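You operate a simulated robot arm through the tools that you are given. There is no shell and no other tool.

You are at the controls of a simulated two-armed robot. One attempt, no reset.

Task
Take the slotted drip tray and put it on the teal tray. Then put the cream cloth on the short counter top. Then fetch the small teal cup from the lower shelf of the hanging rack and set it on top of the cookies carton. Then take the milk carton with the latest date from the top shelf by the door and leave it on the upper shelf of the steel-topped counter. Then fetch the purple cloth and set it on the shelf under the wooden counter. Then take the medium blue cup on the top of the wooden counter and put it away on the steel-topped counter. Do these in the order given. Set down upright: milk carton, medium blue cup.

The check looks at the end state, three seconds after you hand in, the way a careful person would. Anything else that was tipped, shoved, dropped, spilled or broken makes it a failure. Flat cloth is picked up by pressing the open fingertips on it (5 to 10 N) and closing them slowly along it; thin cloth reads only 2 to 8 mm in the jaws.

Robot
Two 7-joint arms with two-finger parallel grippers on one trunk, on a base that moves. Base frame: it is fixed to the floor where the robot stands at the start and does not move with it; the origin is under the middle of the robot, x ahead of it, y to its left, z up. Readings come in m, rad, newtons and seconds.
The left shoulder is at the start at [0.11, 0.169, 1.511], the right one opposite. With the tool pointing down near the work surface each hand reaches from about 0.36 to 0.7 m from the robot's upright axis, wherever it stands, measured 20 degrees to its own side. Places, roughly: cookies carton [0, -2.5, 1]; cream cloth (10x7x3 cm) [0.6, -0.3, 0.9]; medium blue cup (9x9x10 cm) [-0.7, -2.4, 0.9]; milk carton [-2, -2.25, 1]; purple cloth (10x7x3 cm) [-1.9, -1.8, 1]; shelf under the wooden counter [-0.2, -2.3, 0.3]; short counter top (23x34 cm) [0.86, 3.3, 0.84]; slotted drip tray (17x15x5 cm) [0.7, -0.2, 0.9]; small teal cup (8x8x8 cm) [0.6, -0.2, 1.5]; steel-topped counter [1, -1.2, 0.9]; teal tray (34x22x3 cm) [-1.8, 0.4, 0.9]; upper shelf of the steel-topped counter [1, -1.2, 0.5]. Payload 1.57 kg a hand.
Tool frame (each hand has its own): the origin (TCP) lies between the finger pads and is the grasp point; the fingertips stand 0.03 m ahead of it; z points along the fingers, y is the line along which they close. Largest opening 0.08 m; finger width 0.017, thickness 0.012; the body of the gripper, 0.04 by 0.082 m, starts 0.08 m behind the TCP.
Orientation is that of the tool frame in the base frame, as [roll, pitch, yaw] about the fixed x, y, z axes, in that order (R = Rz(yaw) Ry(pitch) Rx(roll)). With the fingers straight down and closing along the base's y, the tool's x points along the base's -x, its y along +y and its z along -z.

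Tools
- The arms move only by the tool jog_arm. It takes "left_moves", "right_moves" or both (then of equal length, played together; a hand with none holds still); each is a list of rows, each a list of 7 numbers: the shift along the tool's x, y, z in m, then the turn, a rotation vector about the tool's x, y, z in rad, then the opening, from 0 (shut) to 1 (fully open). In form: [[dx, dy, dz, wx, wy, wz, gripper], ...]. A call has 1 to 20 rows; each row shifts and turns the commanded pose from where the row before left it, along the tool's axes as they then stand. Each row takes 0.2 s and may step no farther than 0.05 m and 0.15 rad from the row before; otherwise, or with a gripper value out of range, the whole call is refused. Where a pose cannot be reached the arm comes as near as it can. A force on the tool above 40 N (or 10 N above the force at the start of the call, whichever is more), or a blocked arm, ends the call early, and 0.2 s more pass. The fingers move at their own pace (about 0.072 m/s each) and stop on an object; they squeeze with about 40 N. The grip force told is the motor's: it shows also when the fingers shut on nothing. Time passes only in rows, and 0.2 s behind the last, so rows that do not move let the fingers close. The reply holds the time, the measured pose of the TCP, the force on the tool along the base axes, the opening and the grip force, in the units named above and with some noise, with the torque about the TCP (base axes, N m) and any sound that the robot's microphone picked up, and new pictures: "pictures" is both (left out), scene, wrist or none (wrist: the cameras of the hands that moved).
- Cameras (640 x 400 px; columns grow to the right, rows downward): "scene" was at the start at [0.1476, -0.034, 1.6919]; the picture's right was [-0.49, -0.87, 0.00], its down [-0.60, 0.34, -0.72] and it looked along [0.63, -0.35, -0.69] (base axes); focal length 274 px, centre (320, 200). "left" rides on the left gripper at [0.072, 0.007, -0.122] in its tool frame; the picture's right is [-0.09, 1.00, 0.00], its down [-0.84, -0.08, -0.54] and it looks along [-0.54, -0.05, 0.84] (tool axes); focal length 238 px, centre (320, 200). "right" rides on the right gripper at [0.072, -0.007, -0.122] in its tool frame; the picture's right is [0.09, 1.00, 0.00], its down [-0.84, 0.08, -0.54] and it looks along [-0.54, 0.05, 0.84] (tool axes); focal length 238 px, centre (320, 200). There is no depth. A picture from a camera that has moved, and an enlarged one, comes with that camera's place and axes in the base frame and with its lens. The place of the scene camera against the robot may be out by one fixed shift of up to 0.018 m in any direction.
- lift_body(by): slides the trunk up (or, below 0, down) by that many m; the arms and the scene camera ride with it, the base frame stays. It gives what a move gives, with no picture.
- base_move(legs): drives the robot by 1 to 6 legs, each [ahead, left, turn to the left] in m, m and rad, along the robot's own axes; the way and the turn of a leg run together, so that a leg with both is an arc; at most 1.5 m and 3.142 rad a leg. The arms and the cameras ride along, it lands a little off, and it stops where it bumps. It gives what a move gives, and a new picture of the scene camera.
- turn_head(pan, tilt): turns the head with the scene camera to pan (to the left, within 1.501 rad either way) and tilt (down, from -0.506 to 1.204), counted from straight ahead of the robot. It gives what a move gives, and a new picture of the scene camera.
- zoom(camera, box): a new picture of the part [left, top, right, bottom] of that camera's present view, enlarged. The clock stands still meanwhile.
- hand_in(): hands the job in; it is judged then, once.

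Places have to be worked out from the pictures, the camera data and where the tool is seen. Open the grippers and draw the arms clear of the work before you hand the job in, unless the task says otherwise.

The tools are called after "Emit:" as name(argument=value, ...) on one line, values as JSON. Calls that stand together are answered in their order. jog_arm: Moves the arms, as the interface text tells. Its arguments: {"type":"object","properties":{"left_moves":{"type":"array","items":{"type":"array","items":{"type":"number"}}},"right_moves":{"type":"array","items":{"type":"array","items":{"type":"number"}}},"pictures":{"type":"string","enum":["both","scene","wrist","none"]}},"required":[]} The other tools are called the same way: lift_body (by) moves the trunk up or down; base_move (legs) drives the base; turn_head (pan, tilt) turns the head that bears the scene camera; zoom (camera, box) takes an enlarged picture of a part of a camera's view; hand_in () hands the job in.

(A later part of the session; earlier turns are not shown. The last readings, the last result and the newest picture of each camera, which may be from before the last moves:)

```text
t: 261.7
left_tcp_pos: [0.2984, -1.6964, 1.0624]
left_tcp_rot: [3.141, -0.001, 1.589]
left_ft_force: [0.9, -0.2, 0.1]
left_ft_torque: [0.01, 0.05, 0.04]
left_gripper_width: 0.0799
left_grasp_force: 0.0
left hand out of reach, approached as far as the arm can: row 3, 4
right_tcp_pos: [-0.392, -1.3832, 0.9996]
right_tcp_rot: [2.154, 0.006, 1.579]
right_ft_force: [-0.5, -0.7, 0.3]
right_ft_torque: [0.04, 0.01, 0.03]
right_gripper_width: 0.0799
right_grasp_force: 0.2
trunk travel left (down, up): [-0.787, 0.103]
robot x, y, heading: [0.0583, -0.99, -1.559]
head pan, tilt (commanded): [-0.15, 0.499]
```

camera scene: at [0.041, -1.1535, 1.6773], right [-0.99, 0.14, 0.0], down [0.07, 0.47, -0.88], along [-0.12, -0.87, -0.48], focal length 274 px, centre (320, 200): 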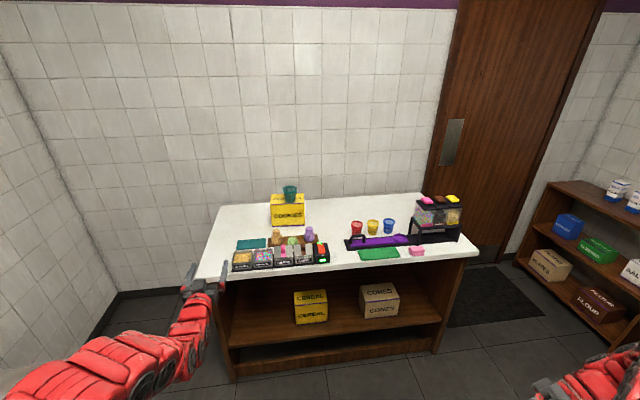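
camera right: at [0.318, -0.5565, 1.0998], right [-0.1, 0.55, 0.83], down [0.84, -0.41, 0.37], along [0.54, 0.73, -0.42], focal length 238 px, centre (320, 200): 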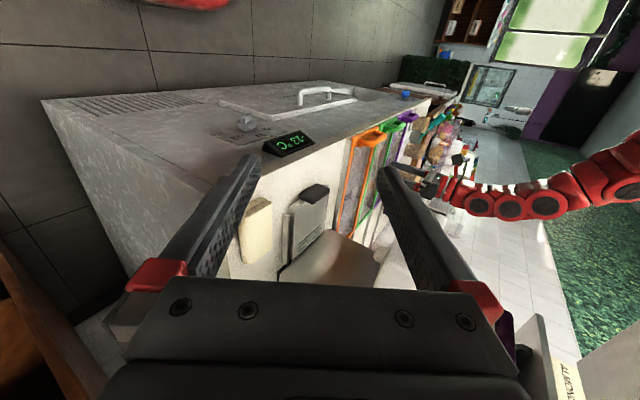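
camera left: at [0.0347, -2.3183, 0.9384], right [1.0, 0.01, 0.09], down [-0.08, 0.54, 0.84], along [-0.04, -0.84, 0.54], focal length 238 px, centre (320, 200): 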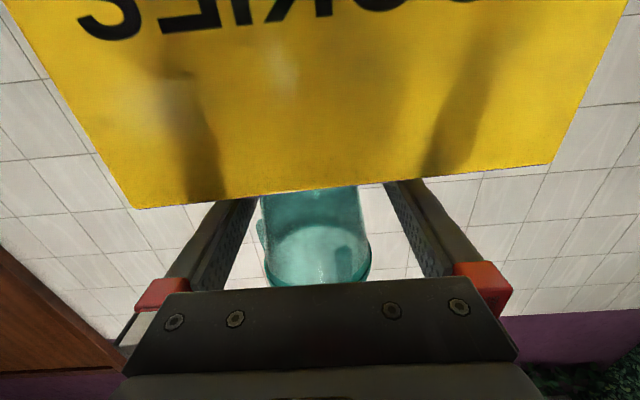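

Hand is now fingers-down at z 1.06. I'll drive so that the wrist camera looks down at the cones.

Emit:
base_move(legs=[[0.42, -0.29, -0.012]])

Emit:
zoom(camera="left", box=[0, 0, 640, 400])

```text
t: 264.6
left_tcp_pos: [-0.0032, -2.1182, 1.0637]
left_tcp_rot: [3.141, 0.003, 1.565]
left_ft_force: [-0.2, -0.1, 0.3]
left_ft_torque: [0.02, 0.02, -0.02]
left_gripper_width: 0.0798
left_grasp_force: 0.0
right_tcp_pos: [-0.6853, -1.7893, 1.0009]
right_tcp_rot: [2.154, 0.009, 1.558]
right_ft_force: [0.6, 0.1, 0.0]
right_ft_torque: [-0.02, 0.02, 0.01]
right_gripper_width: 0.08
right_grasp_force: 0.1
trunk travel left (down, up): [-0.787, 0.103]
robot x, y, heading: [-0.2285, -1.4085, -1.58]
head pan, tilt (commanded): [-0.15, 0.499]
camera scene: at [-0.2475, -1.57, 1.6774], right [-0.99, 0.16, 0.0], down [0.08, 0.47, -0.88], along [-0.14, -0.87, -0.48], focal length 274 px, centre (320, 200)
```

scene: 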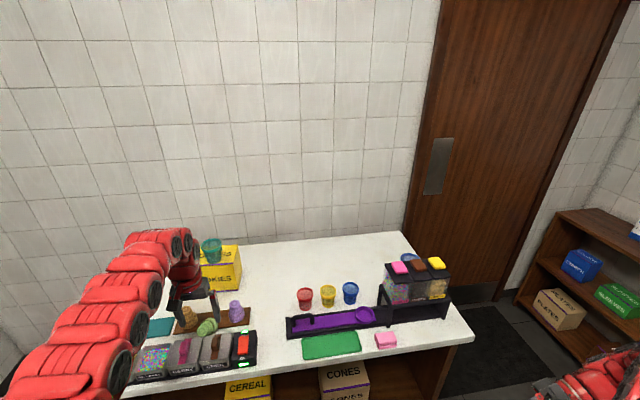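

```text
1.00 times, centred on (320, 200) of left (not enlarged: the box is as wide or as high as the picture)
camera zoom: at [0.0039, -2.0463, 1.1851], right [1.0, -0.1, 0.0], down [-0.08, -0.84, 0.54], along [-0.05, -0.54, -0.84], focal length 238 px, centre (320, 200)
```

zoom: 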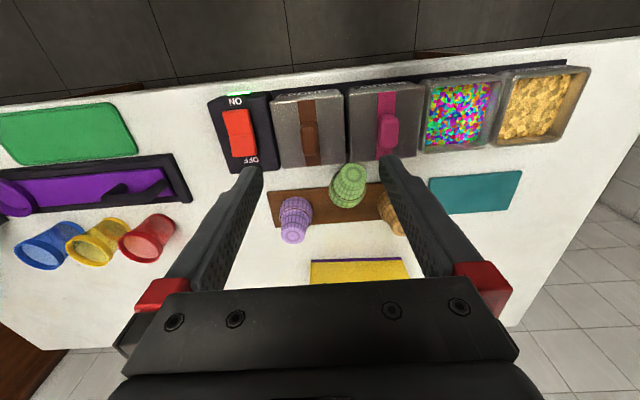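

Emit:
zoom(camera="left", box=[240, 80, 480, 270])

Emit:
turn_head(pan=0.3, tilt=0.7)

Emit:
zoom(camera="scene", box=[250, 150, 420, 290])

```text
2.11 times, centred on (360, 175) of left
camera zoom: at [0.0039, -2.0463, 1.1851], right [1.0, -0.1, 0.0], down [-0.08, -0.84, 0.54], along [-0.05, -0.54, -0.84], focal length 502 px, centre (236, 253)
```

zoom: 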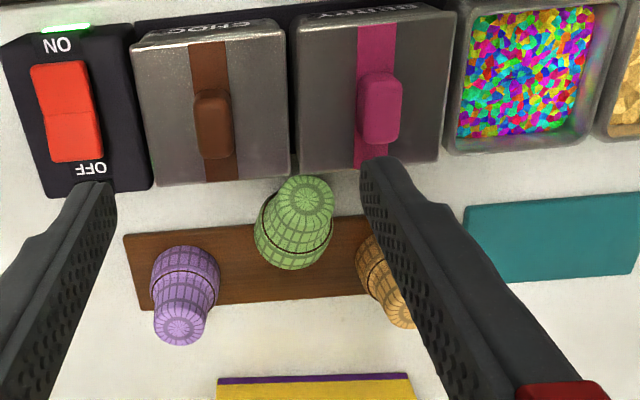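

```text
t: 265.5
left_tcp_pos: [-0.0032, -2.1182, 1.0632]
left_tcp_rot: [3.141, 0.001, 1.566]
left_ft_force: [0.1, 1.1, -0.1]
left_ft_torque: [-0.03, 0.01, -0.02]
left_gripper_width: 0.0801
left_grasp_force: 0.0
right_tcp_pos: [-0.6851, -1.7892, 1.0009]
right_tcp_rot: [2.154, 0.008, 1.559]
right_ft_force: [-0.4, -0.5, 0.7]
right_ft_torque: [-0.03, 0.03, -0.01]
right_gripper_width: 0.0803
right_grasp_force: 0.0
trunk travel left (down, up): [-0.787, 0.103]
robot x, y, heading: [-0.2255, -1.404, -1.582]
head pan, tilt (commanded): [0.3, 0.7]
camera scene: at [-0.209, -1.5617, 1.6597], right [-0.96, -0.29, 0.0], down [-0.18, 0.62, -0.77], along [0.22, -0.73, -0.64], focal length 274 px, centre (320, 200)
```

scene: 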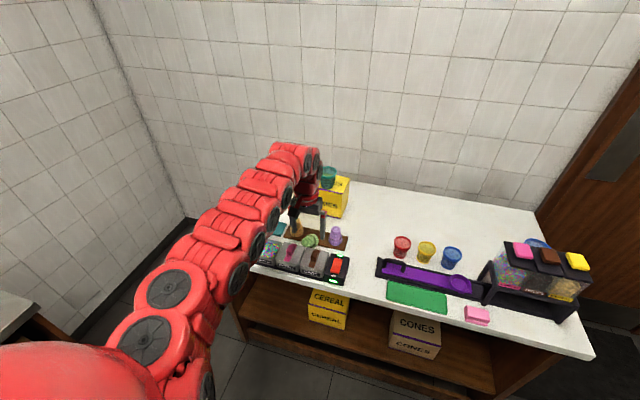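

```text
2.86 times, centred on (335, 220) of scene
camera zoom: at [-0.209, -1.5617, 1.6597], right [-0.96, -0.29, 0.0], down [-0.18, 0.62, -0.77], along [0.22, -0.73, -0.64], focal length 784 px, centre (277, 143)
```

zoom: 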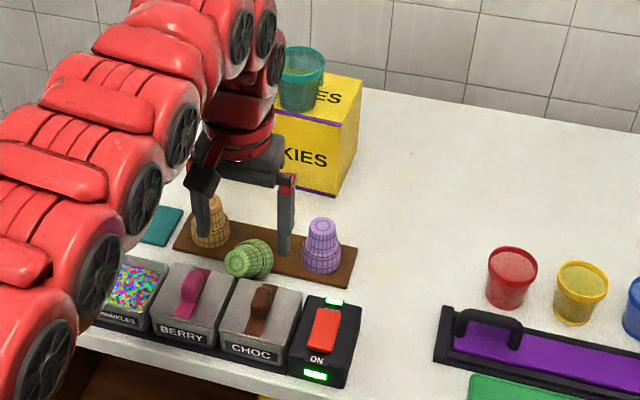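

I can see it well now: the green cone lies from about (0.036, −2.198) (small end) to (0.022, −2.265) (base), and its original spot is the middle of the board at about (0.017, −2.265). I'll retract the hand a bit, align its yaw with the cone, pre-set the opening to 6 cm, and drive closer.

Emit:
jog_arm(left_moves=[[0.03, 0.012, 0, 0, 0, 0.07, 0.75], [0.03, 0.012, 0, 0, 0, 0.07, 0.75], [0.03, 0.011, 0, 0, 0, 0.06, 0.75]], pictures="none")

Emit:
base_move(legs=[[0.18, 0, 0.01]])

Emit:
zoom(camera="left", box=[160, 40, 480, 280])

```text
t: 266.3
left_tcp_pos: [0.0431, -2.0453, 1.0628]
left_tcp_rot: [3.14, 0.0, 1.365]
left_ft_force: [0.7, 0.7, -0.3]
left_ft_torque: [0.02, -0.01, -0.02]
left_gripper_width: 0.0601
left_grasp_force: 0.2
left hand out of reach, approached as far as the arm can: row 3
right_tcp_pos: [-0.6854, -1.7898, 1.0016]
right_tcp_rot: [2.152, 0.009, 1.559]
right_ft_force: [-0.8, 0.0, 0.1]
right_ft_torque: [-0.01, 0.02, -0.03]
right_gripper_width: 0.0801
right_grasp_force: 0.1
trunk travel left (down, up): [-0.787, 0.103]
robot x, y, heading: [-0.2259, -1.4064, -1.575]
head pan, tilt (commanded): [0.3, 0.7]
```

```text
t: 267.9
left_tcp_pos: [0.046, -2.2235, 1.064]
left_tcp_rot: [3.141, 0.003, 1.373]
left_ft_force: [-0.6, -1.2, -0.3]
left_ft_torque: [0.01, 0.0, -0.01]
left_gripper_width: 0.0602
left_grasp_force: 0.0
right_tcp_pos: [-0.6844, -1.9705, 1.0007]
right_tcp_rot: [2.153, 0.008, 1.565]
right_ft_force: [-0.1, 0.1, 0.4]
right_ft_torque: [-0.02, -0.02, 0.0]
right_gripper_width: 0.08
right_grasp_force: 0.1
trunk travel left (down, up): [-0.787, 0.103]
robot x, y, heading: [-0.229, -1.587, -1.573]
head pan, tilt (commanded): [0.3, 0.7]
camera scene: at [-0.2093, -1.74, 1.6598], right [-0.96, -0.29, 0.0], down [-0.19, 0.62, -0.77], along [0.22, -0.73, -0.64], focal length 274 px, centre (320, 200)
```

scene: 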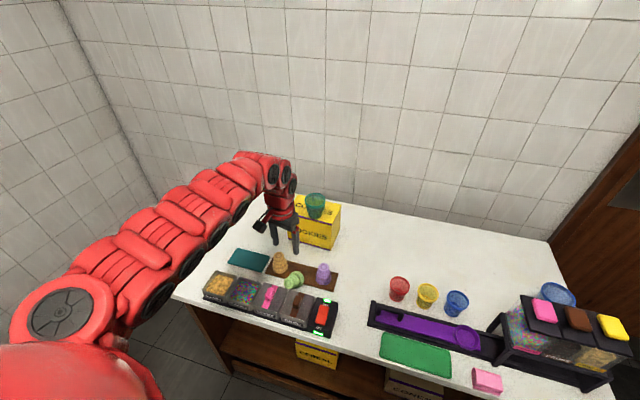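

```text
1.67 times, centred on (320, 160) of left
camera zoom: at [0.0653, -2.1542, 1.1858], right [0.96, -0.29, 0.0], down [-0.24, -0.8, 0.54], along [-0.16, -0.52, -0.84], focal length 397 px, centre (320, 267)
```

zoom: 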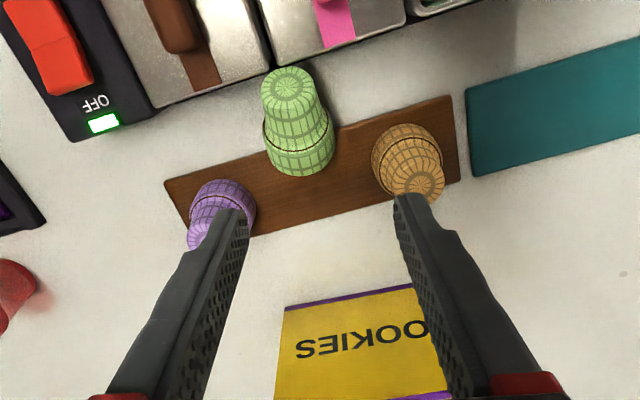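

The cone axis is nearly north–south (about 5° to the east), small end at y ≈ −2.19, base at y ≈ −2.25, x ≈ 0.027. I'll correct the yaw, centre over the small tier and descend partway.

Emit:
jog_arm(left_moves=[[0.0169, -0.0186, 0, 0, 0, -0.107, 0.75], [0, 0, 0.045, 0, 0, 0, 0.75], [0, 0, 0.04, 0, 0, 0, 0.75]], pictures="wrist")

Emit:
zoom(camera="left", box=[200, 60, 440, 240])

```text
t: 268.6
left_tcp_pos: [0.035, -2.2266, 0.9761]
left_tcp_rot: [3.14, -0.002, 1.48]
left_ft_force: [-0.6, -0.2, 0.7]
left_ft_torque: [-0.02, -0.01, -0.01]
left_gripper_width: 0.0598
left_grasp_force: 0.0
left hand out of reach, approached as far as the arm can: row 1
right_tcp_pos: [-0.6842, -1.9728, 0.9998]
right_tcp_rot: [2.153, 0.007, 1.563]
right_ft_force: [-0.5, -0.2, 0.6]
right_ft_torque: [-0.02, 0.0, 0.0]
right_gripper_width: 0.0801
right_grasp_force: 0.1
trunk travel left (down, up): [-0.787, 0.103]
robot x, y, heading: [-0.2301, -1.5881, -1.579]
head pan, tilt (commanded): [0.3, 0.7]
camera left: at [0.0469, -2.1563, 1.0977], right [0.98, -0.18, 0.0], down [-0.15, -0.83, 0.54], along [-0.1, -0.53, -0.84], focal length 238 px, centre (320, 200)
```

left: 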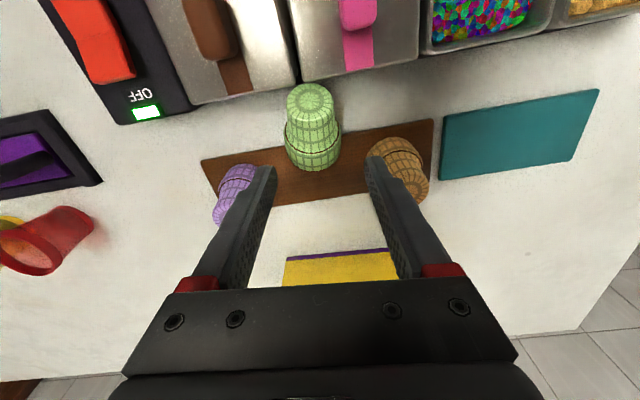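

```text
2.22 times, centred on (320, 150) of left
camera zoom: at [0.0469, -2.1563, 1.0977], right [0.98, -0.18, 0.0], down [-0.15, -0.83, 0.54], along [-0.1, -0.53, -0.84], focal length 530 px, centre (320, 311)
```

zoom: 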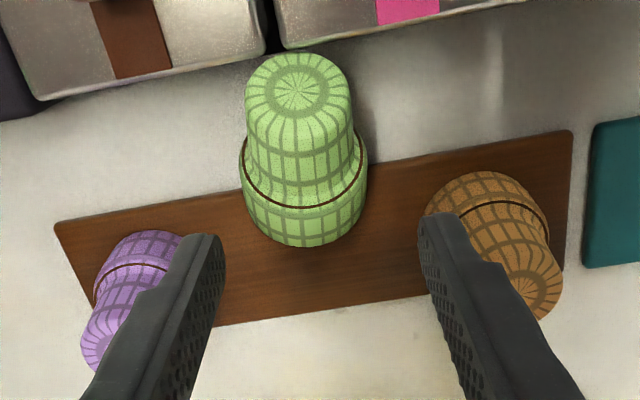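

The small end face is visible from above, so the green cone is actually leaning about 55–60° with its top against the tubs, not lying flat. I'll grip its small tier with the fingers pitched forward about 0.7 rad and rotate it upright. First I'll lift clear and back off a little to get room.

Emit:
lift_body(by=0.09)

Emit:
base_move(legs=[[-0.12, 0, 0]])

Emit:
jog_arm(left_moves=[[0, 0, 0, 0, -0.14, 0, 0.75], [0, 0, 0, 0, -0.14, 0, 0.75], [0, 0, 0, 0, -0.14, 0, 0.75], [0, 0, 0, 0, -0.14, 0, 0.75], [0, 0, 0, 0, -0.14, 0, 0.75]], pictures="wrist")

```text
t: 269.9
left_tcp_pos: [0.0333, -2.2261, 1.0668]
left_tcp_rot: [3.141, 0.002, 1.479]
left_ft_force: [-0.1, -0.3, 0.0]
left_ft_torque: [-0.01, 0.0, -0.01]
left_gripper_width: 0.0599
left_grasp_force: 0.0
right_tcp_pos: [-0.6855, -1.9711, 1.09]
right_tcp_rot: [2.153, 0.006, 1.564]
right_ft_force: [0.1, -0.5, -0.1]
right_ft_torque: [0.06, 0.0, 0.0]
right_gripper_width: 0.0799
right_grasp_force: 0.0
trunk travel left (down, up): [-0.877, 0.013]
robot x, y, heading: [-0.2289, -1.5884, -1.569]
head pan, tilt (commanded): [0.3, 0.7]
```

```text
t: 271.1
left_tcp_pos: [0.0328, -2.1076, 1.0664]
left_tcp_rot: [3.141, 0.0, 1.478]
left_ft_force: [0.4, -1.1, 0.2]
left_ft_torque: [-0.02, -0.02, -0.01]
left_gripper_width: 0.0599
left_grasp_force: 0.0
right_tcp_pos: [-0.6839, -1.8531, 1.0903]
right_tcp_rot: [2.155, 0.008, 1.563]
right_ft_force: [0.5, -1.1, 0.6]
right_ft_torque: [-0.01, -0.03, 0.02]
right_gripper_width: 0.0801
right_grasp_force: 0.0
trunk travel left (down, up): [-0.877, 0.013]
robot x, y, heading: [-0.2286, -1.4644, -1.579]
head pan, tilt (commanded): [0.3, 0.7]
camera scene: at [-0.2089, -1.6236, 1.7494], right [-0.96, -0.29, 0.0], down [-0.19, 0.62, -0.76], along [0.22, -0.73, -0.65], focal length 274 px, centre (320, 200)
```

scene: 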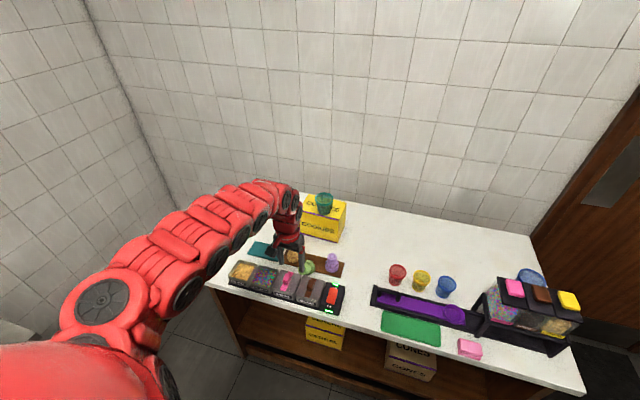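

```text
t: 272.3
left_tcp_pos: [0.039, -2.1692, 1.0347]
left_tcp_rot: [-3.118, 0.56, 1.477]
left_ft_force: [-0.6, 0.3, -0.5]
left_ft_torque: [0.0, 0.01, -0.01]
left_gripper_width: 0.0602
left_grasp_force: 0.0
left hand out of reach, approached as far as the arm can: row 1, 2, 3, 4, 5
right_tcp_pos: [-0.6849, -1.8517, 1.0909]
right_tcp_rot: [2.153, 0.007, 1.564]
right_ft_force: [-1.0, 0.0, -0.3]
right_ft_torque: [0.03, 0.03, 0.03]
right_gripper_width: 0.0802
right_grasp_force: 0.0
trunk travel left (down, up): [-0.877, 0.013]
robot x, y, heading: [-0.2343, -1.4699, -1.572]
head pan, tilt (commanded): [0.3, 0.7]
camera left: at [0.0612, -2.0459, 1.0997], right [0.98, -0.18, 0.03], down [-0.1, -0.41, 0.91], along [-0.16, -0.89, -0.42], focal length 238 px, centre (320, 200)
```

left: 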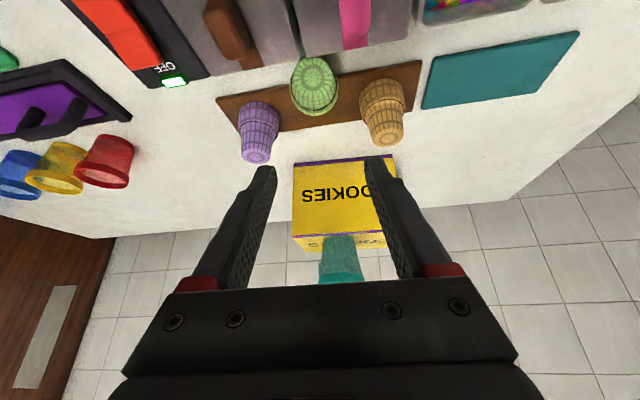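

The arm is at its inner limit again. I'll back the base off another 10 cm so the arm works more extended, then finish the pitch.

Emit:
base_move(legs=[[-0.12, 0, 0]])

Emit:
jog_arm(left_moves=[[-0.02, 0, 0.02, 0, -0.07, 0, 0.75], [-0.02, 0, 0.02, 0, -0.07, 0, 0.75], [-0.02, 0, 0.02, 0, 0, 0, 0.75]], pictures="wrist")

```text
t: 273.6
left_tcp_pos: [0.0394, -2.0511, 1.0349]
left_tcp_rot: [-3.114, 0.558, 1.478]
left_ft_force: [0.2, 0.0, 0.2]
left_ft_torque: [0.0, 0.04, 0.01]
left_gripper_width: 0.0602
left_grasp_force: 0.0
right_tcp_pos: [-0.6829, -1.7338, 1.0898]
right_tcp_rot: [2.154, 0.006, 1.563]
right_ft_force: [-0.7, -0.2, 0.1]
right_ft_torque: [0.05, 0.02, 0.0]
right_gripper_width: 0.0799
right_grasp_force: 0.0
trunk travel left (down, up): [-0.877, 0.013]
robot x, y, heading: [-0.2266, -1.3472, -1.575]
head pan, tilt (commanded): [0.3, 0.7]
camera scene: at [-0.2085, -1.5038, 1.7494], right [-0.96, -0.29, 0.0], down [-0.19, 0.62, -0.76], along [0.22, -0.73, -0.65], focal length 274 px, centre (320, 200)
```

scene: 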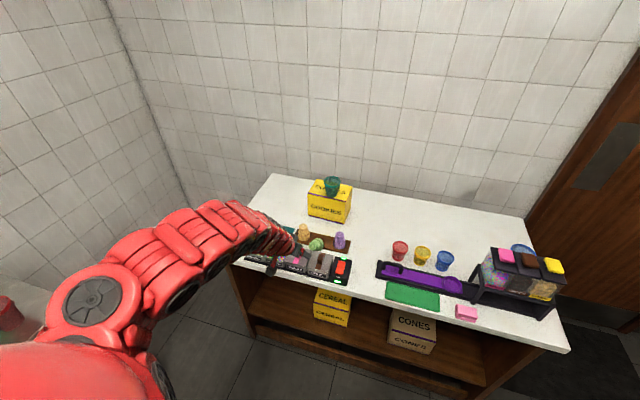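

```text
t: 274.4
left_tcp_pos: [0.0316, -2.1337, 1.0215]
left_tcp_rot: [-3.114, 0.7, 1.481]
left_ft_force: [-0.6, 0.1, -0.3]
left_ft_torque: [-0.01, 0.02, 0.0]
left_gripper_width: 0.0597
left_grasp_force: 0.0
right_tcp_pos: [-0.6846, -1.7327, 1.0894]
right_tcp_rot: [2.153, 0.007, 1.564]
right_ft_force: [0.1, -0.2, -0.2]
right_ft_torque: [0.02, 0.0, 0.01]
right_gripper_width: 0.0798
right_grasp_force: 0.0
trunk travel left (down, up): [-0.877, 0.013]
robot x, y, heading: [-0.2275, -1.347, -1.574]
head pan, tilt (commanded): [0.3, 0.7]
camera left: at [0.0534, -2.0014, 1.0689], right [0.98, -0.18, 0.04], down [-0.09, -0.28, 0.96], along [-0.16, -0.94, -0.29], focal length 238 px, centre (320, 200)
```

left: 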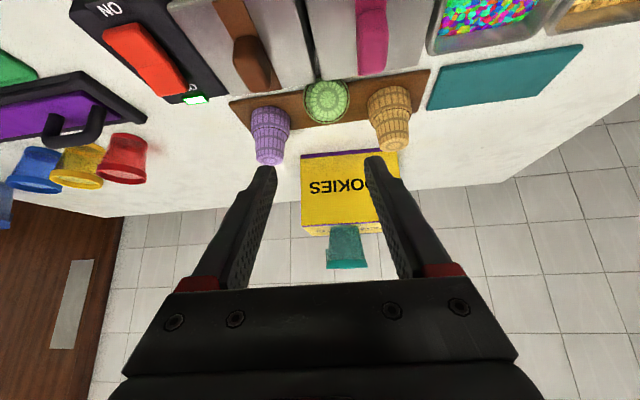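

Now at p = 0.70. I'll zoom to judge the cone's exact tilt from the shape of its end face.

Emit:
zoom(camera="left", box=[270, 50, 390, 150])

Emit:
zoom(camera="scene", box=[270, 210, 370, 290])

```text
4.00 times, centred on (330, 100) of left
camera zoom: at [0.0534, -2.0014, 1.0689], right [0.98, -0.18, 0.04], down [-0.09, -0.28, 0.96], along [-0.16, -0.94, -0.29], focal length 953 px, centre (280, 600)
```

zoom: 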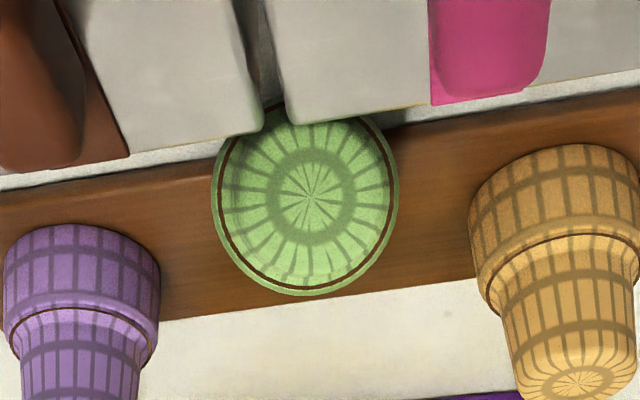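

```text
5.00 times, centred on (320, 250) of scene
camera zoom: at [-0.2098, -1.5026, 1.7496], right [-0.96, -0.29, 0.0], down [-0.19, 0.62, -0.76], along [0.22, -0.73, -0.64], focal length 1372 px, centre (320, -50)
```

zoom: 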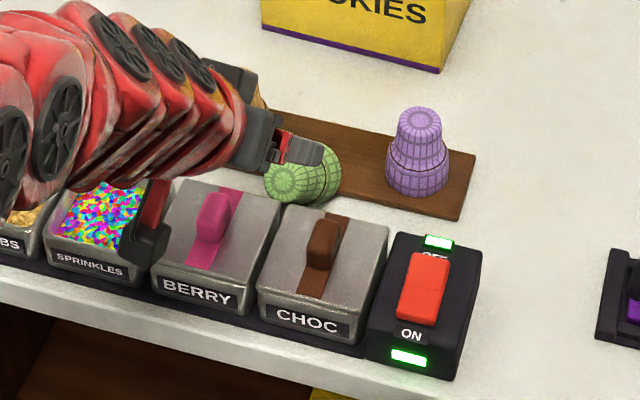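

The end face looks perfectly concentric along the line of sight, so the cone's axis is known: tilted 50° from vertical, small end at about (0.032, −2.190, 0.911). I'll move down and then slide along the fingers to straddle the small tier.

Emit:
jog_arm(left_moves=[[0.0126, 0.002, 0.0188, 0, 0, 0, 0.75], [0.0126, 0.002, 0.0188, 0, 0, 0, 0.75], [0, 0, 0.02, 0, 0, 0, 0.75], [0, 0, 0.02, 0, 0, 0, 0.75]], pictures="wrist")

Emit:
zoom(camera="scene", box=[270, 210, 370, 290])

```text
t: 275.4
left_tcp_pos: [0.0333, -2.1518, 0.9579]
left_tcp_rot: [-3.116, 0.701, 1.477]
left_ft_force: [-0.4, -0.1, -0.3]
left_ft_torque: [0.02, -0.03, 0.0]
left_gripper_width: 0.0602
left_grasp_force: 0.0
left hand out of reach, approached as far as the arm can: row 4
right_tcp_pos: [-0.683, -1.733, 1.0906]
right_tcp_rot: [2.154, 0.006, 1.562]
right_ft_force: [0.7, 0.6, 0.0]
right_ft_torque: [0.01, -0.01, 0.0]
right_gripper_width: 0.0801
right_grasp_force: 0.0
trunk travel left (down, up): [-0.877, 0.013]
robot x, y, heading: [-0.2282, -1.3448, -1.578]
head pan, tilt (commanded): [0.3, 0.7]
camera left: at [0.0555, -2.0197, 1.0051], right [0.98, -0.18, 0.04], down [-0.09, -0.28, 0.95], along [-0.16, -0.94, -0.29], focal length 238 px, centre (320, 200)
```

left: 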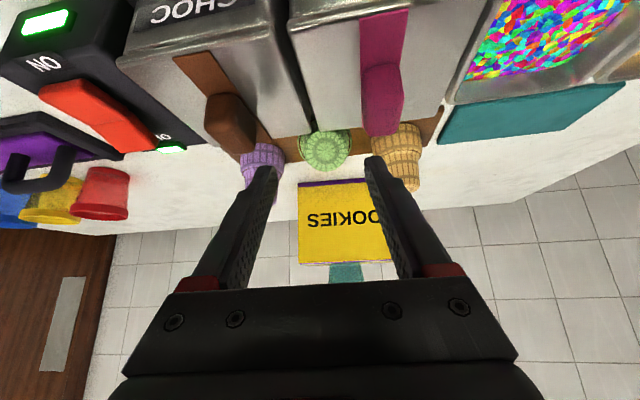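

```text
5.00 times, centred on (320, 250) of scene
camera zoom: at [-0.2081, -1.5014, 1.7497], right [-0.96, -0.29, 0.0], down [-0.19, 0.62, -0.77], along [0.22, -0.73, -0.64], focal length 1372 px, centre (320, -50)
```

zoom: 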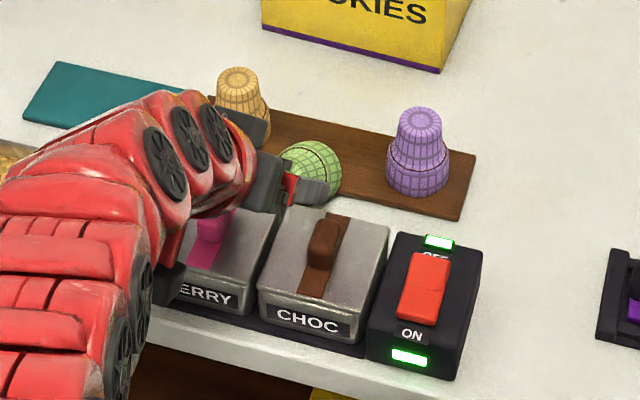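

The arm is at its outer limit, so I'll close the remaining distance (about 4 cm forward and 4 cm down) with the base and trunk in small alternating steps.

Emit:
lift_body(by=-0.022)

Emit:
base_move(legs=[[0.02, 0, 0]])

Emit:
lift_body(by=-0.02)

Emit:
zoom(camera="left", box=[220, 80, 420, 220])

```text
t: 276.1
left_tcp_pos: [0.032, -2.1531, 0.9389]
left_tcp_rot: [-3.116, 0.708, 1.481]
left_ft_force: [-0.7, -11.8, 19.4]
left_ft_torque: [-0.07, 0.79, 0.46]
left_gripper_width: 0.0596
left_grasp_force: 0.1
right_tcp_pos: [-0.6849, -1.7322, 1.0681]
right_tcp_rot: [2.154, 0.009, 1.564]
right_ft_force: [-0.2, 0.7, 0.9]
right_ft_torque: [0.0, -0.03, 0.0]
right_gripper_width: 0.0799
right_grasp_force: 0.0
trunk travel left (down, up): [-0.855, 0.035]
robot x, y, heading: [-0.2288, -1.3457, -1.578]
head pan, tilt (commanded): [0.3, 0.7]
```

```text
t: 276.9
left_tcp_pos: [0.0333, -2.1674, 0.9381]
left_tcp_rot: [-3.114, 0.701, 1.479]
left_ft_force: [0.6, 1.0, -0.4]
left_ft_torque: [0.0, 0.03, 0.02]
left_gripper_width: 0.0601
left_grasp_force: 0.1
right_tcp_pos: [-0.6844, -1.7473, 1.0701]
right_tcp_rot: [2.155, 0.012, 1.562]
right_ft_force: [0.4, 0.0, -0.9]
right_ft_torque: [-0.06, 0.02, -0.08]
right_gripper_width: 0.0801
right_grasp_force: 0.0
trunk travel left (down, up): [-0.855, 0.035]
robot x, y, heading: [-0.2267, -1.3694, -1.573]
head pan, tilt (commanded): [0.3, 0.7]
camera scene: at [-0.2088, -1.5144, 1.7283], right [-0.96, -0.29, 0.0], down [-0.19, 0.61, -0.77], along [0.22, -0.73, -0.64], focal length 274 px, centre (320, 200)
```

scene: 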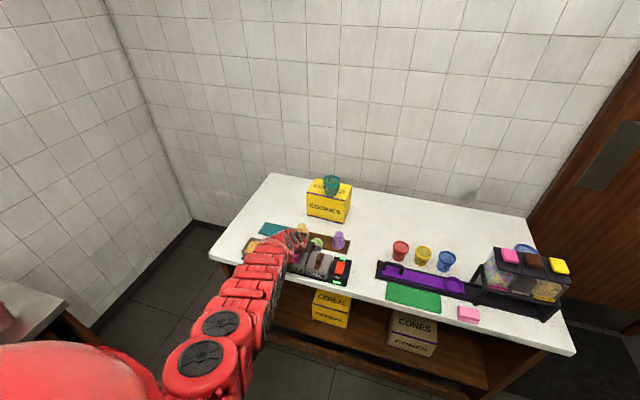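

```text
t: 277.5
left_tcp_pos: [0.0324, -2.1728, 0.9218]
left_tcp_rot: [-3.117, 0.709, 1.479]
left_ft_force: [-0.5, -18.2, 29.2]
left_ft_torque: [-0.3, 1.01, 0.65]
left_gripper_width: 0.0591
left_grasp_force: 0.1
right_tcp_pos: [-0.684, -1.7493, 1.0484]
right_tcp_rot: [2.152, 0.008, 1.563]
right_ft_force: [0.0, 0.4, -0.7]
right_ft_torque: [0.0, -0.03, 0.02]
right_gripper_width: 0.08
right_grasp_force: 0.1
trunk travel left (down, up): [-0.835, 0.055]
robot x, y, heading: [-0.228, -1.369, -1.575]
head pan, tilt (commanded): [0.3, 0.7]
```

```text
2.86 times, centred on (320, 150) of left
camera zoom: at [0.054, -2.0417, 0.9676], right [0.98, -0.18, 0.04], down [-0.09, -0.27, 0.96], along [-0.16, -0.95, -0.28], focal length 681 px, centre (320, 343)
```

zoom: 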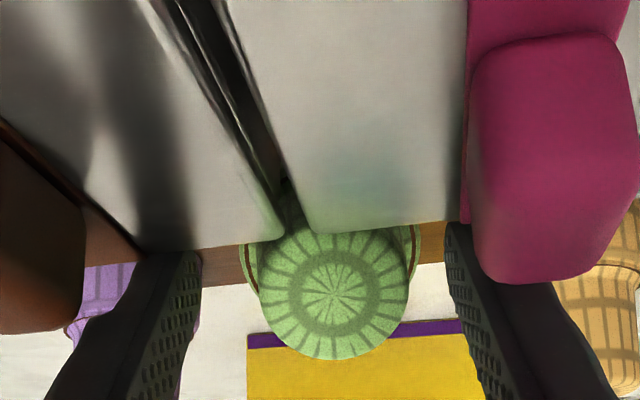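

The west finger is resting on the CHOC tub's rear lip because I lowered before moving far enough forward. I'll raise again, move 2 cm further forward, and then lower.

Emit:
lift_body(by=0.025)

Emit:
base_move(legs=[[0.025, 0, 0]])

Emit:
zoom(camera="left", box=[200, 80, 440, 240])

```text
t: 278.2
left_tcp_pos: [0.0326, -2.1659, 0.9384]
left_tcp_rot: [-3.111, 0.692, 1.479]
left_ft_force: [0.1, -0.3, 0.2]
left_ft_torque: [0.03, 0.0, 0.02]
left_gripper_width: 0.0601
left_grasp_force: 0.1
right_tcp_pos: [-0.6845, -1.7485, 1.0736]
right_tcp_rot: [2.154, 0.009, 1.563]
right_ft_force: [0.4, -0.5, -0.8]
right_ft_torque: [0.01, 0.0, -0.01]
right_gripper_width: 0.08
right_grasp_force: 0.0
trunk travel left (down, up): [-0.86, 0.03]
robot x, y, heading: [-0.2265, -1.3668, -1.574]
head pan, tilt (commanded): [0.3, 0.7]
```

```text
t: 279.0
left_tcp_pos: [0.033, -2.1937, 0.9429]
left_tcp_rot: [-3.114, 0.701, 1.477]
left_ft_force: [0.5, 0.9, 0.0]
left_ft_torque: [-0.03, 0.03, -0.01]
left_gripper_width: 0.0599
left_grasp_force: 0.1
right_tcp_pos: [-0.6853, -1.7721, 1.0749]
right_tcp_rot: [2.154, 0.01, 1.562]
right_ft_force: [-1.0, 0.5, 0.3]
right_ft_torque: [0.0, 0.01, 0.01]
right_gripper_width: 0.0801
right_grasp_force: 0.1
trunk travel left (down, up): [-0.86, 0.03]
robot x, y, heading: [-0.23, -1.3914, -1.576]
head pan, tilt (commanded): [0.3, 0.7]
camera scene: at [-0.2086, -1.5399, 1.7333], right [-0.96, -0.29, 0.0], down [-0.19, 0.61, -0.77], along [0.22, -0.73, -0.64], focal length 274 px, centre (320, 200)
```

scene: 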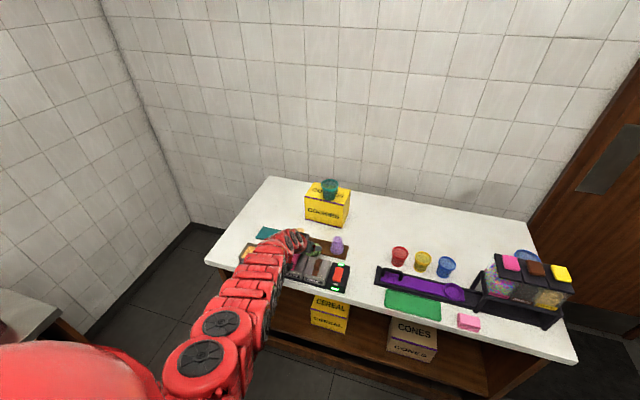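

```text
2.50 times, centred on (320, 160) of left
camera zoom: at [0.0545, -2.0604, 0.9898], right [0.98, -0.18, 0.04], down [-0.09, -0.28, 0.96], along [-0.16, -0.94, -0.29], focal length 596 px, centre (320, 300)
```

zoom: 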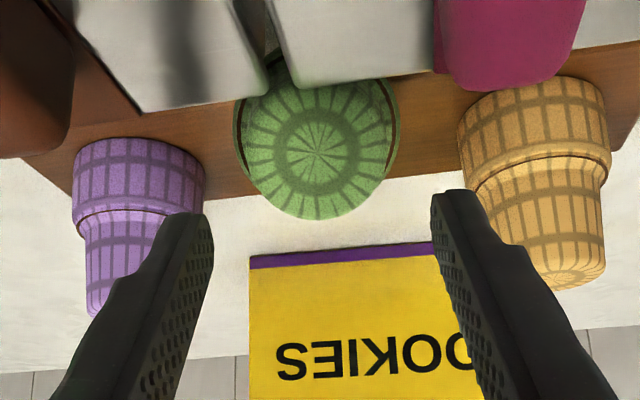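

Now the tips are beyond the tub's edge. I'll lower 2.5 cm with the trunk so the pads come alongside the cone's small tier.

Emit:
lift_body(by=-0.014)

Emit:
lift_body(by=-0.012)

Emit:
zoom(camera="left", box=[200, 80, 440, 240])

```text
t: 279.7
left_tcp_pos: [0.0327, -2.1949, 0.9262]
left_tcp_rot: [-3.113, 0.699, 1.478]
left_ft_force: [0.4, -0.3, 0.3]
left_ft_torque: [-0.02, -0.01, 0.0]
left_gripper_width: 0.0599
left_grasp_force: 0.1
right_tcp_pos: [-0.6852, -1.775, 1.0597]
right_tcp_rot: [2.153, 0.008, 1.562]
right_ft_force: [0.1, 0.2, -0.4]
right_ft_torque: [0.02, -0.01, 0.0]
right_gripper_width: 0.0801
right_grasp_force: 0.0
trunk travel left (down, up): [-0.846, 0.044]
robot x, y, heading: [-0.2286, -1.3902, -1.574]
head pan, tilt (commanded): [0.3, 0.7]
```

```text
t: 280.3
left_tcp_pos: [0.0311, -2.1946, 0.9139]
left_tcp_rot: [-3.114, 0.697, 1.48]
left_ft_force: [-0.1, 0.3, 0.4]
left_ft_torque: [0.0, 0.0, 0.0]
left_gripper_width: 0.06
left_grasp_force: 0.2
right_tcp_pos: [-0.6851, -1.775, 1.0475]
right_tcp_rot: [2.154, 0.007, 1.562]
right_ft_force: [-0.1, -0.2, -0.4]
right_ft_torque: [0.01, -0.03, 0.01]
right_gripper_width: 0.08
right_grasp_force: 0.1
trunk travel left (down, up): [-0.834, 0.056]
robot x, y, heading: [-0.2291, -1.39, -1.576]
head pan, tilt (commanded): [0.3, 0.7]
```

```text
2.50 times, centred on (320, 160) of left
camera zoom: at [0.0545, -2.0637, 0.9611], right [0.98, -0.18, 0.04], down [-0.09, -0.29, 0.95], along [-0.16, -0.94, -0.3], focal length 596 px, centre (320, 300)
```

zoom: 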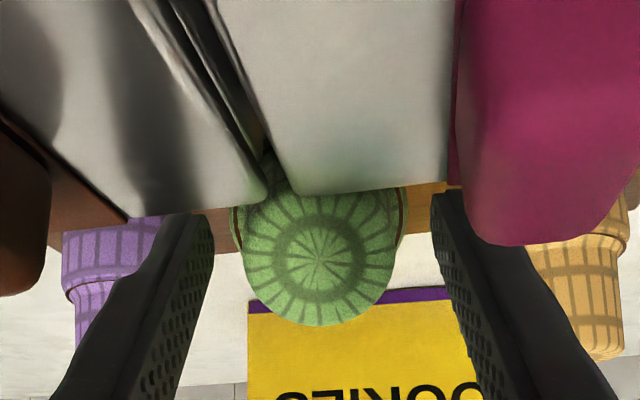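

The cone's small tier is between the pads with no contact force. Closing.

Emit:
jog_arm(left_moves=[[0, 0, 0, 0, 0, 0, 0.65], [0, 0, 0, 0, 0, 0, 0.55], [0, 0, 0, 0, 0, 0, 0.45], [0, 0, 0, 0, 0, 0, 0.35], [0, 0, 0, 0, 0, 0, 0.25]], pictures="wrist")

```text
t: 281.5
left_tcp_pos: [0.0324, -2.1942, 0.9142]
left_tcp_rot: [-3.115, 0.699, 1.478]
left_ft_force: [0.6, 0.2, 0.4]
left_ft_torque: [-0.02, -0.04, 0.0]
left_gripper_width: 0.0374
left_grasp_force: 14.3
right_tcp_pos: [-0.684, -1.776, 1.0469]
right_tcp_rot: [2.155, 0.008, 1.561]
right_ft_force: [0.2, 0.5, 0.1]
right_ft_torque: [0.02, 0.0, -0.02]
right_gripper_width: 0.0801
right_grasp_force: 0.1
trunk travel left (down, up): [-0.834, 0.056]
robot x, y, heading: [-0.2236, -1.3898, -1.579]
head pan, tilt (commanded): [0.3, 0.7]
camera left: at [0.0545, -2.0636, 0.9612], right [0.98, -0.18, 0.04], down [-0.09, -0.29, 0.95], along [-0.16, -0.94, -0.3], focal length 238 px, centre (320, 200)
```

left: 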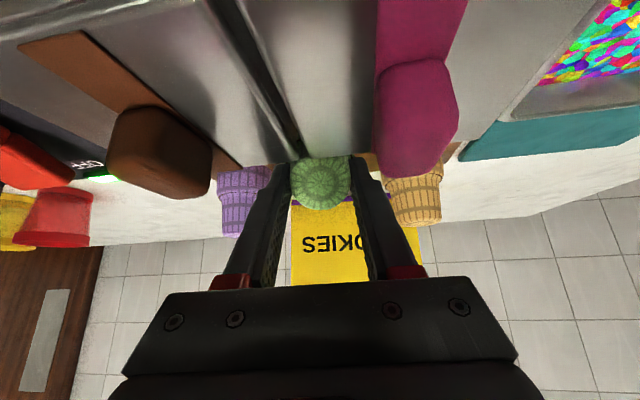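

It's contacting at about 37 mm. One more closing row, then a gentle 3 cm lift with the trunk.

Emit:
jog_arm(left_moves=[[0, 0, 0, 0, 0, 0, 0.2], [0, 0, 0, 0, 0, 0, 0.2]], pictures="none")

Emit:
lift_body(by=0.03)

Emit:
zoom(camera="left", box=[200, 80, 440, 240])

Emit:
zoom(camera="scene", box=[260, 200, 380, 300])

```text
t: 282.1
left_tcp_pos: [0.0322, -2.1936, 0.9139]
left_tcp_rot: [-3.116, 0.697, 1.479]
left_ft_force: [0.5, 0.7, 0.6]
left_ft_torque: [-0.04, 0.01, -0.01]
left_gripper_width: 0.0373
left_grasp_force: 14.0
right_tcp_pos: [-0.6848, -1.7769, 1.0475]
right_tcp_rot: [2.154, 0.009, 1.562]
right_ft_force: [-0.1, -0.2, 0.7]
right_ft_torque: [0.02, 0.0, 0.03]
right_gripper_width: 0.0797
right_grasp_force: 0.0
trunk travel left (down, up): [-0.834, 0.056]
robot x, y, heading: [-0.2278, -1.3911, -1.576]
head pan, tilt (commanded): [0.3, 0.7]
```

```text
t: 282.8
left_tcp_pos: [0.0324, -2.1949, 0.9444]
left_tcp_rot: [-3.114, 0.696, 1.478]
left_ft_force: [0.7, 0.4, -0.7]
left_ft_torque: [-0.01, 0.0, 0.02]
left_gripper_width: 0.0372
left_grasp_force: 14.1
right_tcp_pos: [-0.6843, -1.7752, 1.0772]
right_tcp_rot: [2.153, 0.006, 1.563]
right_ft_force: [0.2, -0.1, -0.8]
right_ft_torque: [-0.02, -0.03, 0.03]
right_gripper_width: 0.0799
right_grasp_force: 0.0
trunk travel left (down, up): [-0.864, 0.026]
robot x, y, heading: [-0.2296, -1.3896, -1.572]
head pan, tilt (commanded): [0.3, 0.7]
```

```text
2.50 times, centred on (320, 160) of left
camera zoom: at [0.0544, -2.0638, 0.991], right [0.98, -0.18, 0.04], down [-0.09, -0.29, 0.95], along [-0.16, -0.94, -0.3], focal length 596 px, centre (320, 300)
```

zoom: 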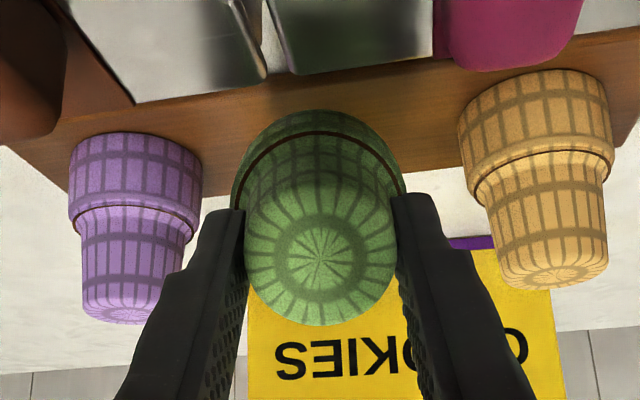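

```text
4.00 times, centred on (320, 250) of scene
camera zoom: at [-0.2088, -1.5465, 1.7366], right [-0.96, -0.29, 0.0], down [-0.19, 0.62, -0.76], along [0.22, -0.73, -0.64], focal length 1098 px, centre (320, 0)
```

zoom: 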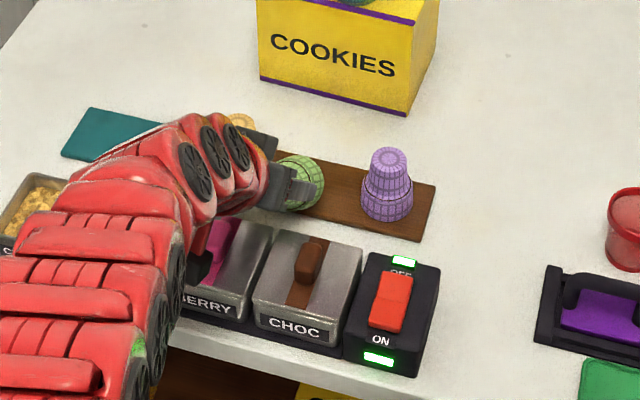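

The cone came free and has partly swung upright in the grip (about 25° of tilt left). I'll raise it, shift the arm back while the base moves in, and then rotate the hand to make it vertical.

Emit:
lift_body(by=0.02)

Emit:
jog_arm(left_moves=[[-0.0193, 0, -0.023, 0, 0, 0, 0.2], [-0.0193, 0, -0.023, 0, 0, 0, 0.2], [0.0254, 0, -0.0215, 0, 0, 0, 0.2], [0.0254, 0, -0.0215, 0, 0, 0, 0.2], [0.0254, 0, -0.0215, 0, 0, 0, 0.2]], pictures="wrist")

```text
t: 283.5
left_tcp_pos: [0.0318, -2.1951, 0.9638]
left_tcp_rot: [-3.113, 0.696, 1.477]
left_ft_force: [0.7, 1.0, 0.6]
left_ft_torque: [0.01, 0.03, 0.03]
left_gripper_width: 0.0367
left_grasp_force: 13.9
right_tcp_pos: [-0.6836, -1.7746, 1.097]
right_tcp_rot: [2.154, 0.006, 1.563]
right_ft_force: [-0.6, 0.3, -0.1]
right_ft_torque: [0.03, -0.02, 0.01]
right_gripper_width: 0.0799
right_grasp_force: 0.0
trunk travel left (down, up): [-0.884, 0.006]
robot x, y, heading: [-0.2273, -1.3921, -1.578]
head pan, tilt (commanded): [0.3, 0.7]
```

```text
t: 284.7
left_tcp_pos: [0.0426, -2.0922, 1.0262]
left_tcp_rot: [-3.111, 0.696, 1.477]
left_ft_force: [-0.3, 0.6, -0.1]
left_ft_torque: [-0.02, -0.02, 0.0]
left_gripper_width: 0.0366
left_grasp_force: 14.1
right_tcp_pos: [-0.685, -1.7746, 1.0977]
right_tcp_rot: [2.153, 0.005, 1.561]
right_ft_force: [0.1, 1.3, 0.0]
right_ft_torque: [-0.01, -0.01, -0.01]
right_gripper_width: 0.0803
right_grasp_force: 0.1
trunk travel left (down, up): [-0.884, 0.006]
robot x, y, heading: [-0.2256, -1.3932, -1.574]
head pan, tilt (commanded): [0.3, 0.7]
camera left: at [0.0659, -1.9621, 1.0726], right [0.98, -0.18, 0.04], down [-0.09, -0.29, 0.95], along [-0.16, -0.94, -0.3], focal length 238 px, centre (320, 200)
```

left: 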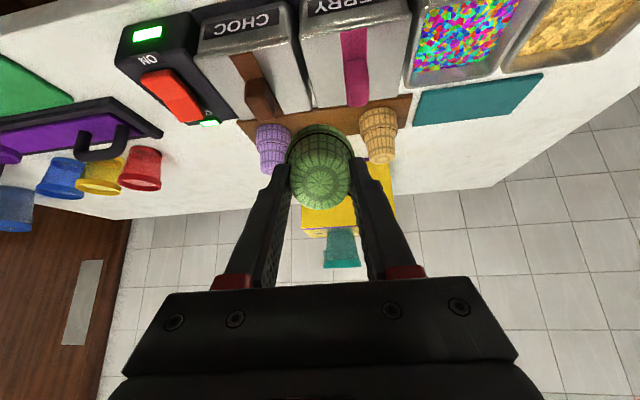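

Cone is held above the tubs. I'll rotate the hand back by about 0.44 rad and inspect the cone's attitude.

Emit:
jog_arm(left_moves=[[0, 0, 0, 0, 0.145, 0, 0.2], [0, 0, 0, 0, 0.145, 0, 0.2], [0, 0, 0, 0, 0.145, 0, 0.2]], pictures="both")

Emit:
zoom(camera="left", box=[220, 100, 420, 240])

Emit:
zoom(camera="scene", box=[230, 170, 370, 290])

```text
t: 285.5
left_tcp_pos: [0.0443, -2.0945, 1.0241]
left_tcp_rot: [-3.119, 0.26, 1.466]
left_ft_force: [0.0, -0.2, -0.4]
left_ft_torque: [0.02, -0.02, 0.03]
left_gripper_width: 0.0363
left_grasp_force: 14.0
right_tcp_pos: [-0.6852, -1.7764, 1.0961]
right_tcp_rot: [2.153, 0.006, 1.563]
right_ft_force: [0.5, -0.1, -0.4]
right_ft_torque: [-0.03, -0.04, 0.01]
right_gripper_width: 0.08
right_grasp_force: 0.0
trunk travel left (down, up): [-0.884, 0.006]
robot x, y, heading: [-0.2318, -1.3906, -1.574]
head pan, tilt (commanded): [0.3, 0.7]
camera scene: at [-0.2093, -1.5472, 1.7565], right [-0.96, -0.29, 0.0], down [-0.19, 0.62, -0.76], along [0.22, -0.73, -0.64], focal length 274 px, centre (320, 200)
camera left: at [0.0645, -1.997, 1.1232], right [0.98, -0.2, 0.0], down [-0.13, -0.66, 0.74], along [-0.15, -0.73, -0.67], focal length 238 px, centre (320, 200)
```

scene: 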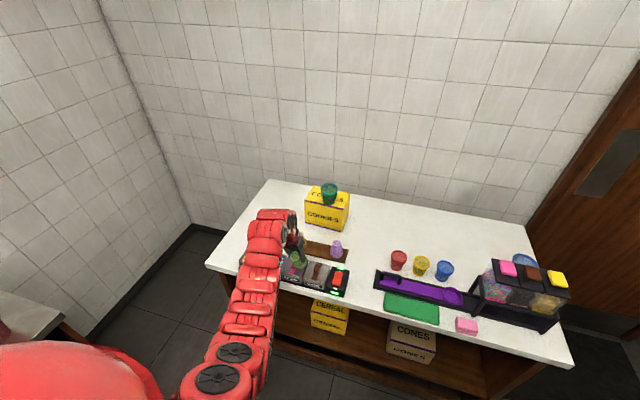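
left: 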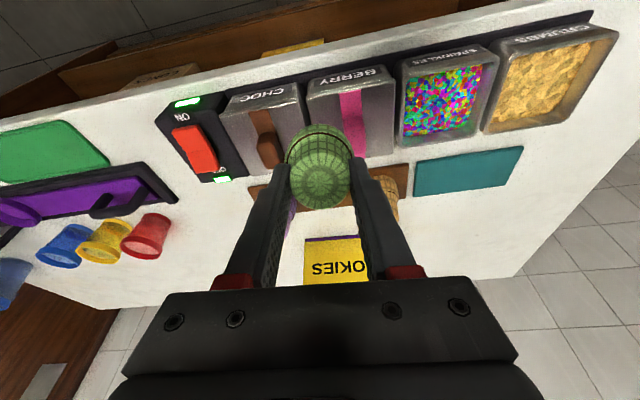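

```text
2.86 times, centred on (320, 170) of left
camera zoom: at [0.0645, -1.997, 1.1232], right [0.98, -0.2, 0.0], down [-0.13, -0.66, 0.74], along [-0.15, -0.73, -0.67], focal length 681 px, centre (320, 286)
```

zoom: 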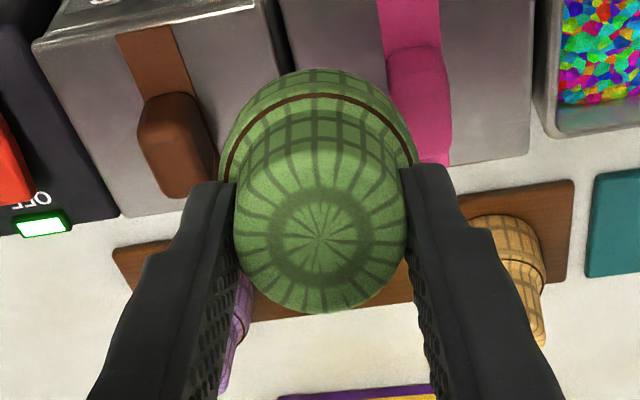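

```text
3.33 times, centred on (300, 230) of scene
camera zoom: at [-0.2093, -1.5472, 1.7565], right [-0.96, -0.29, 0.0], down [-0.19, 0.62, -0.76], along [0.22, -0.73, -0.64], focal length 915 px, centre (387, 100)
```

zoom: 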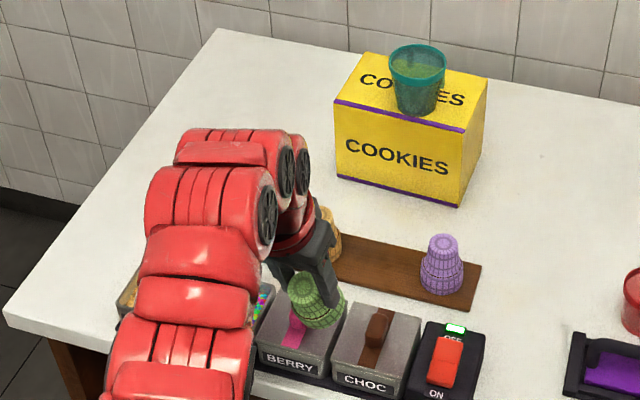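

I need a clearer look at the cone's attitude in the hand from the head camera.

Emit:
zoom(camera="scene", box=[275, 225, 325, 285])

```text
6.67 times, centred on (300, 255) of scene
camera zoom: at [-0.2093, -1.5472, 1.7565], right [-0.96, -0.29, 0.0], down [-0.19, 0.62, -0.76], along [0.22, -0.73, -0.64], focal length 1829 px, centre (453, -167)
```

zoom: 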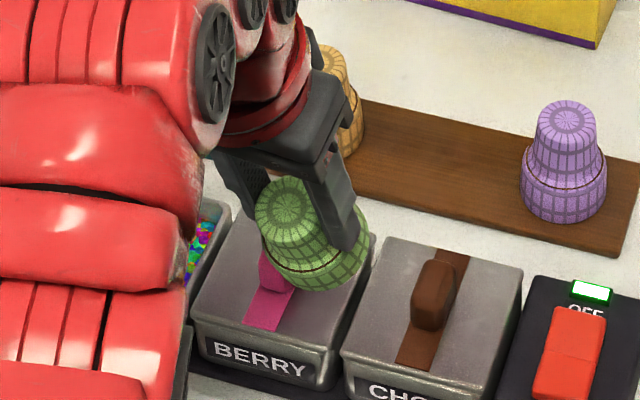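

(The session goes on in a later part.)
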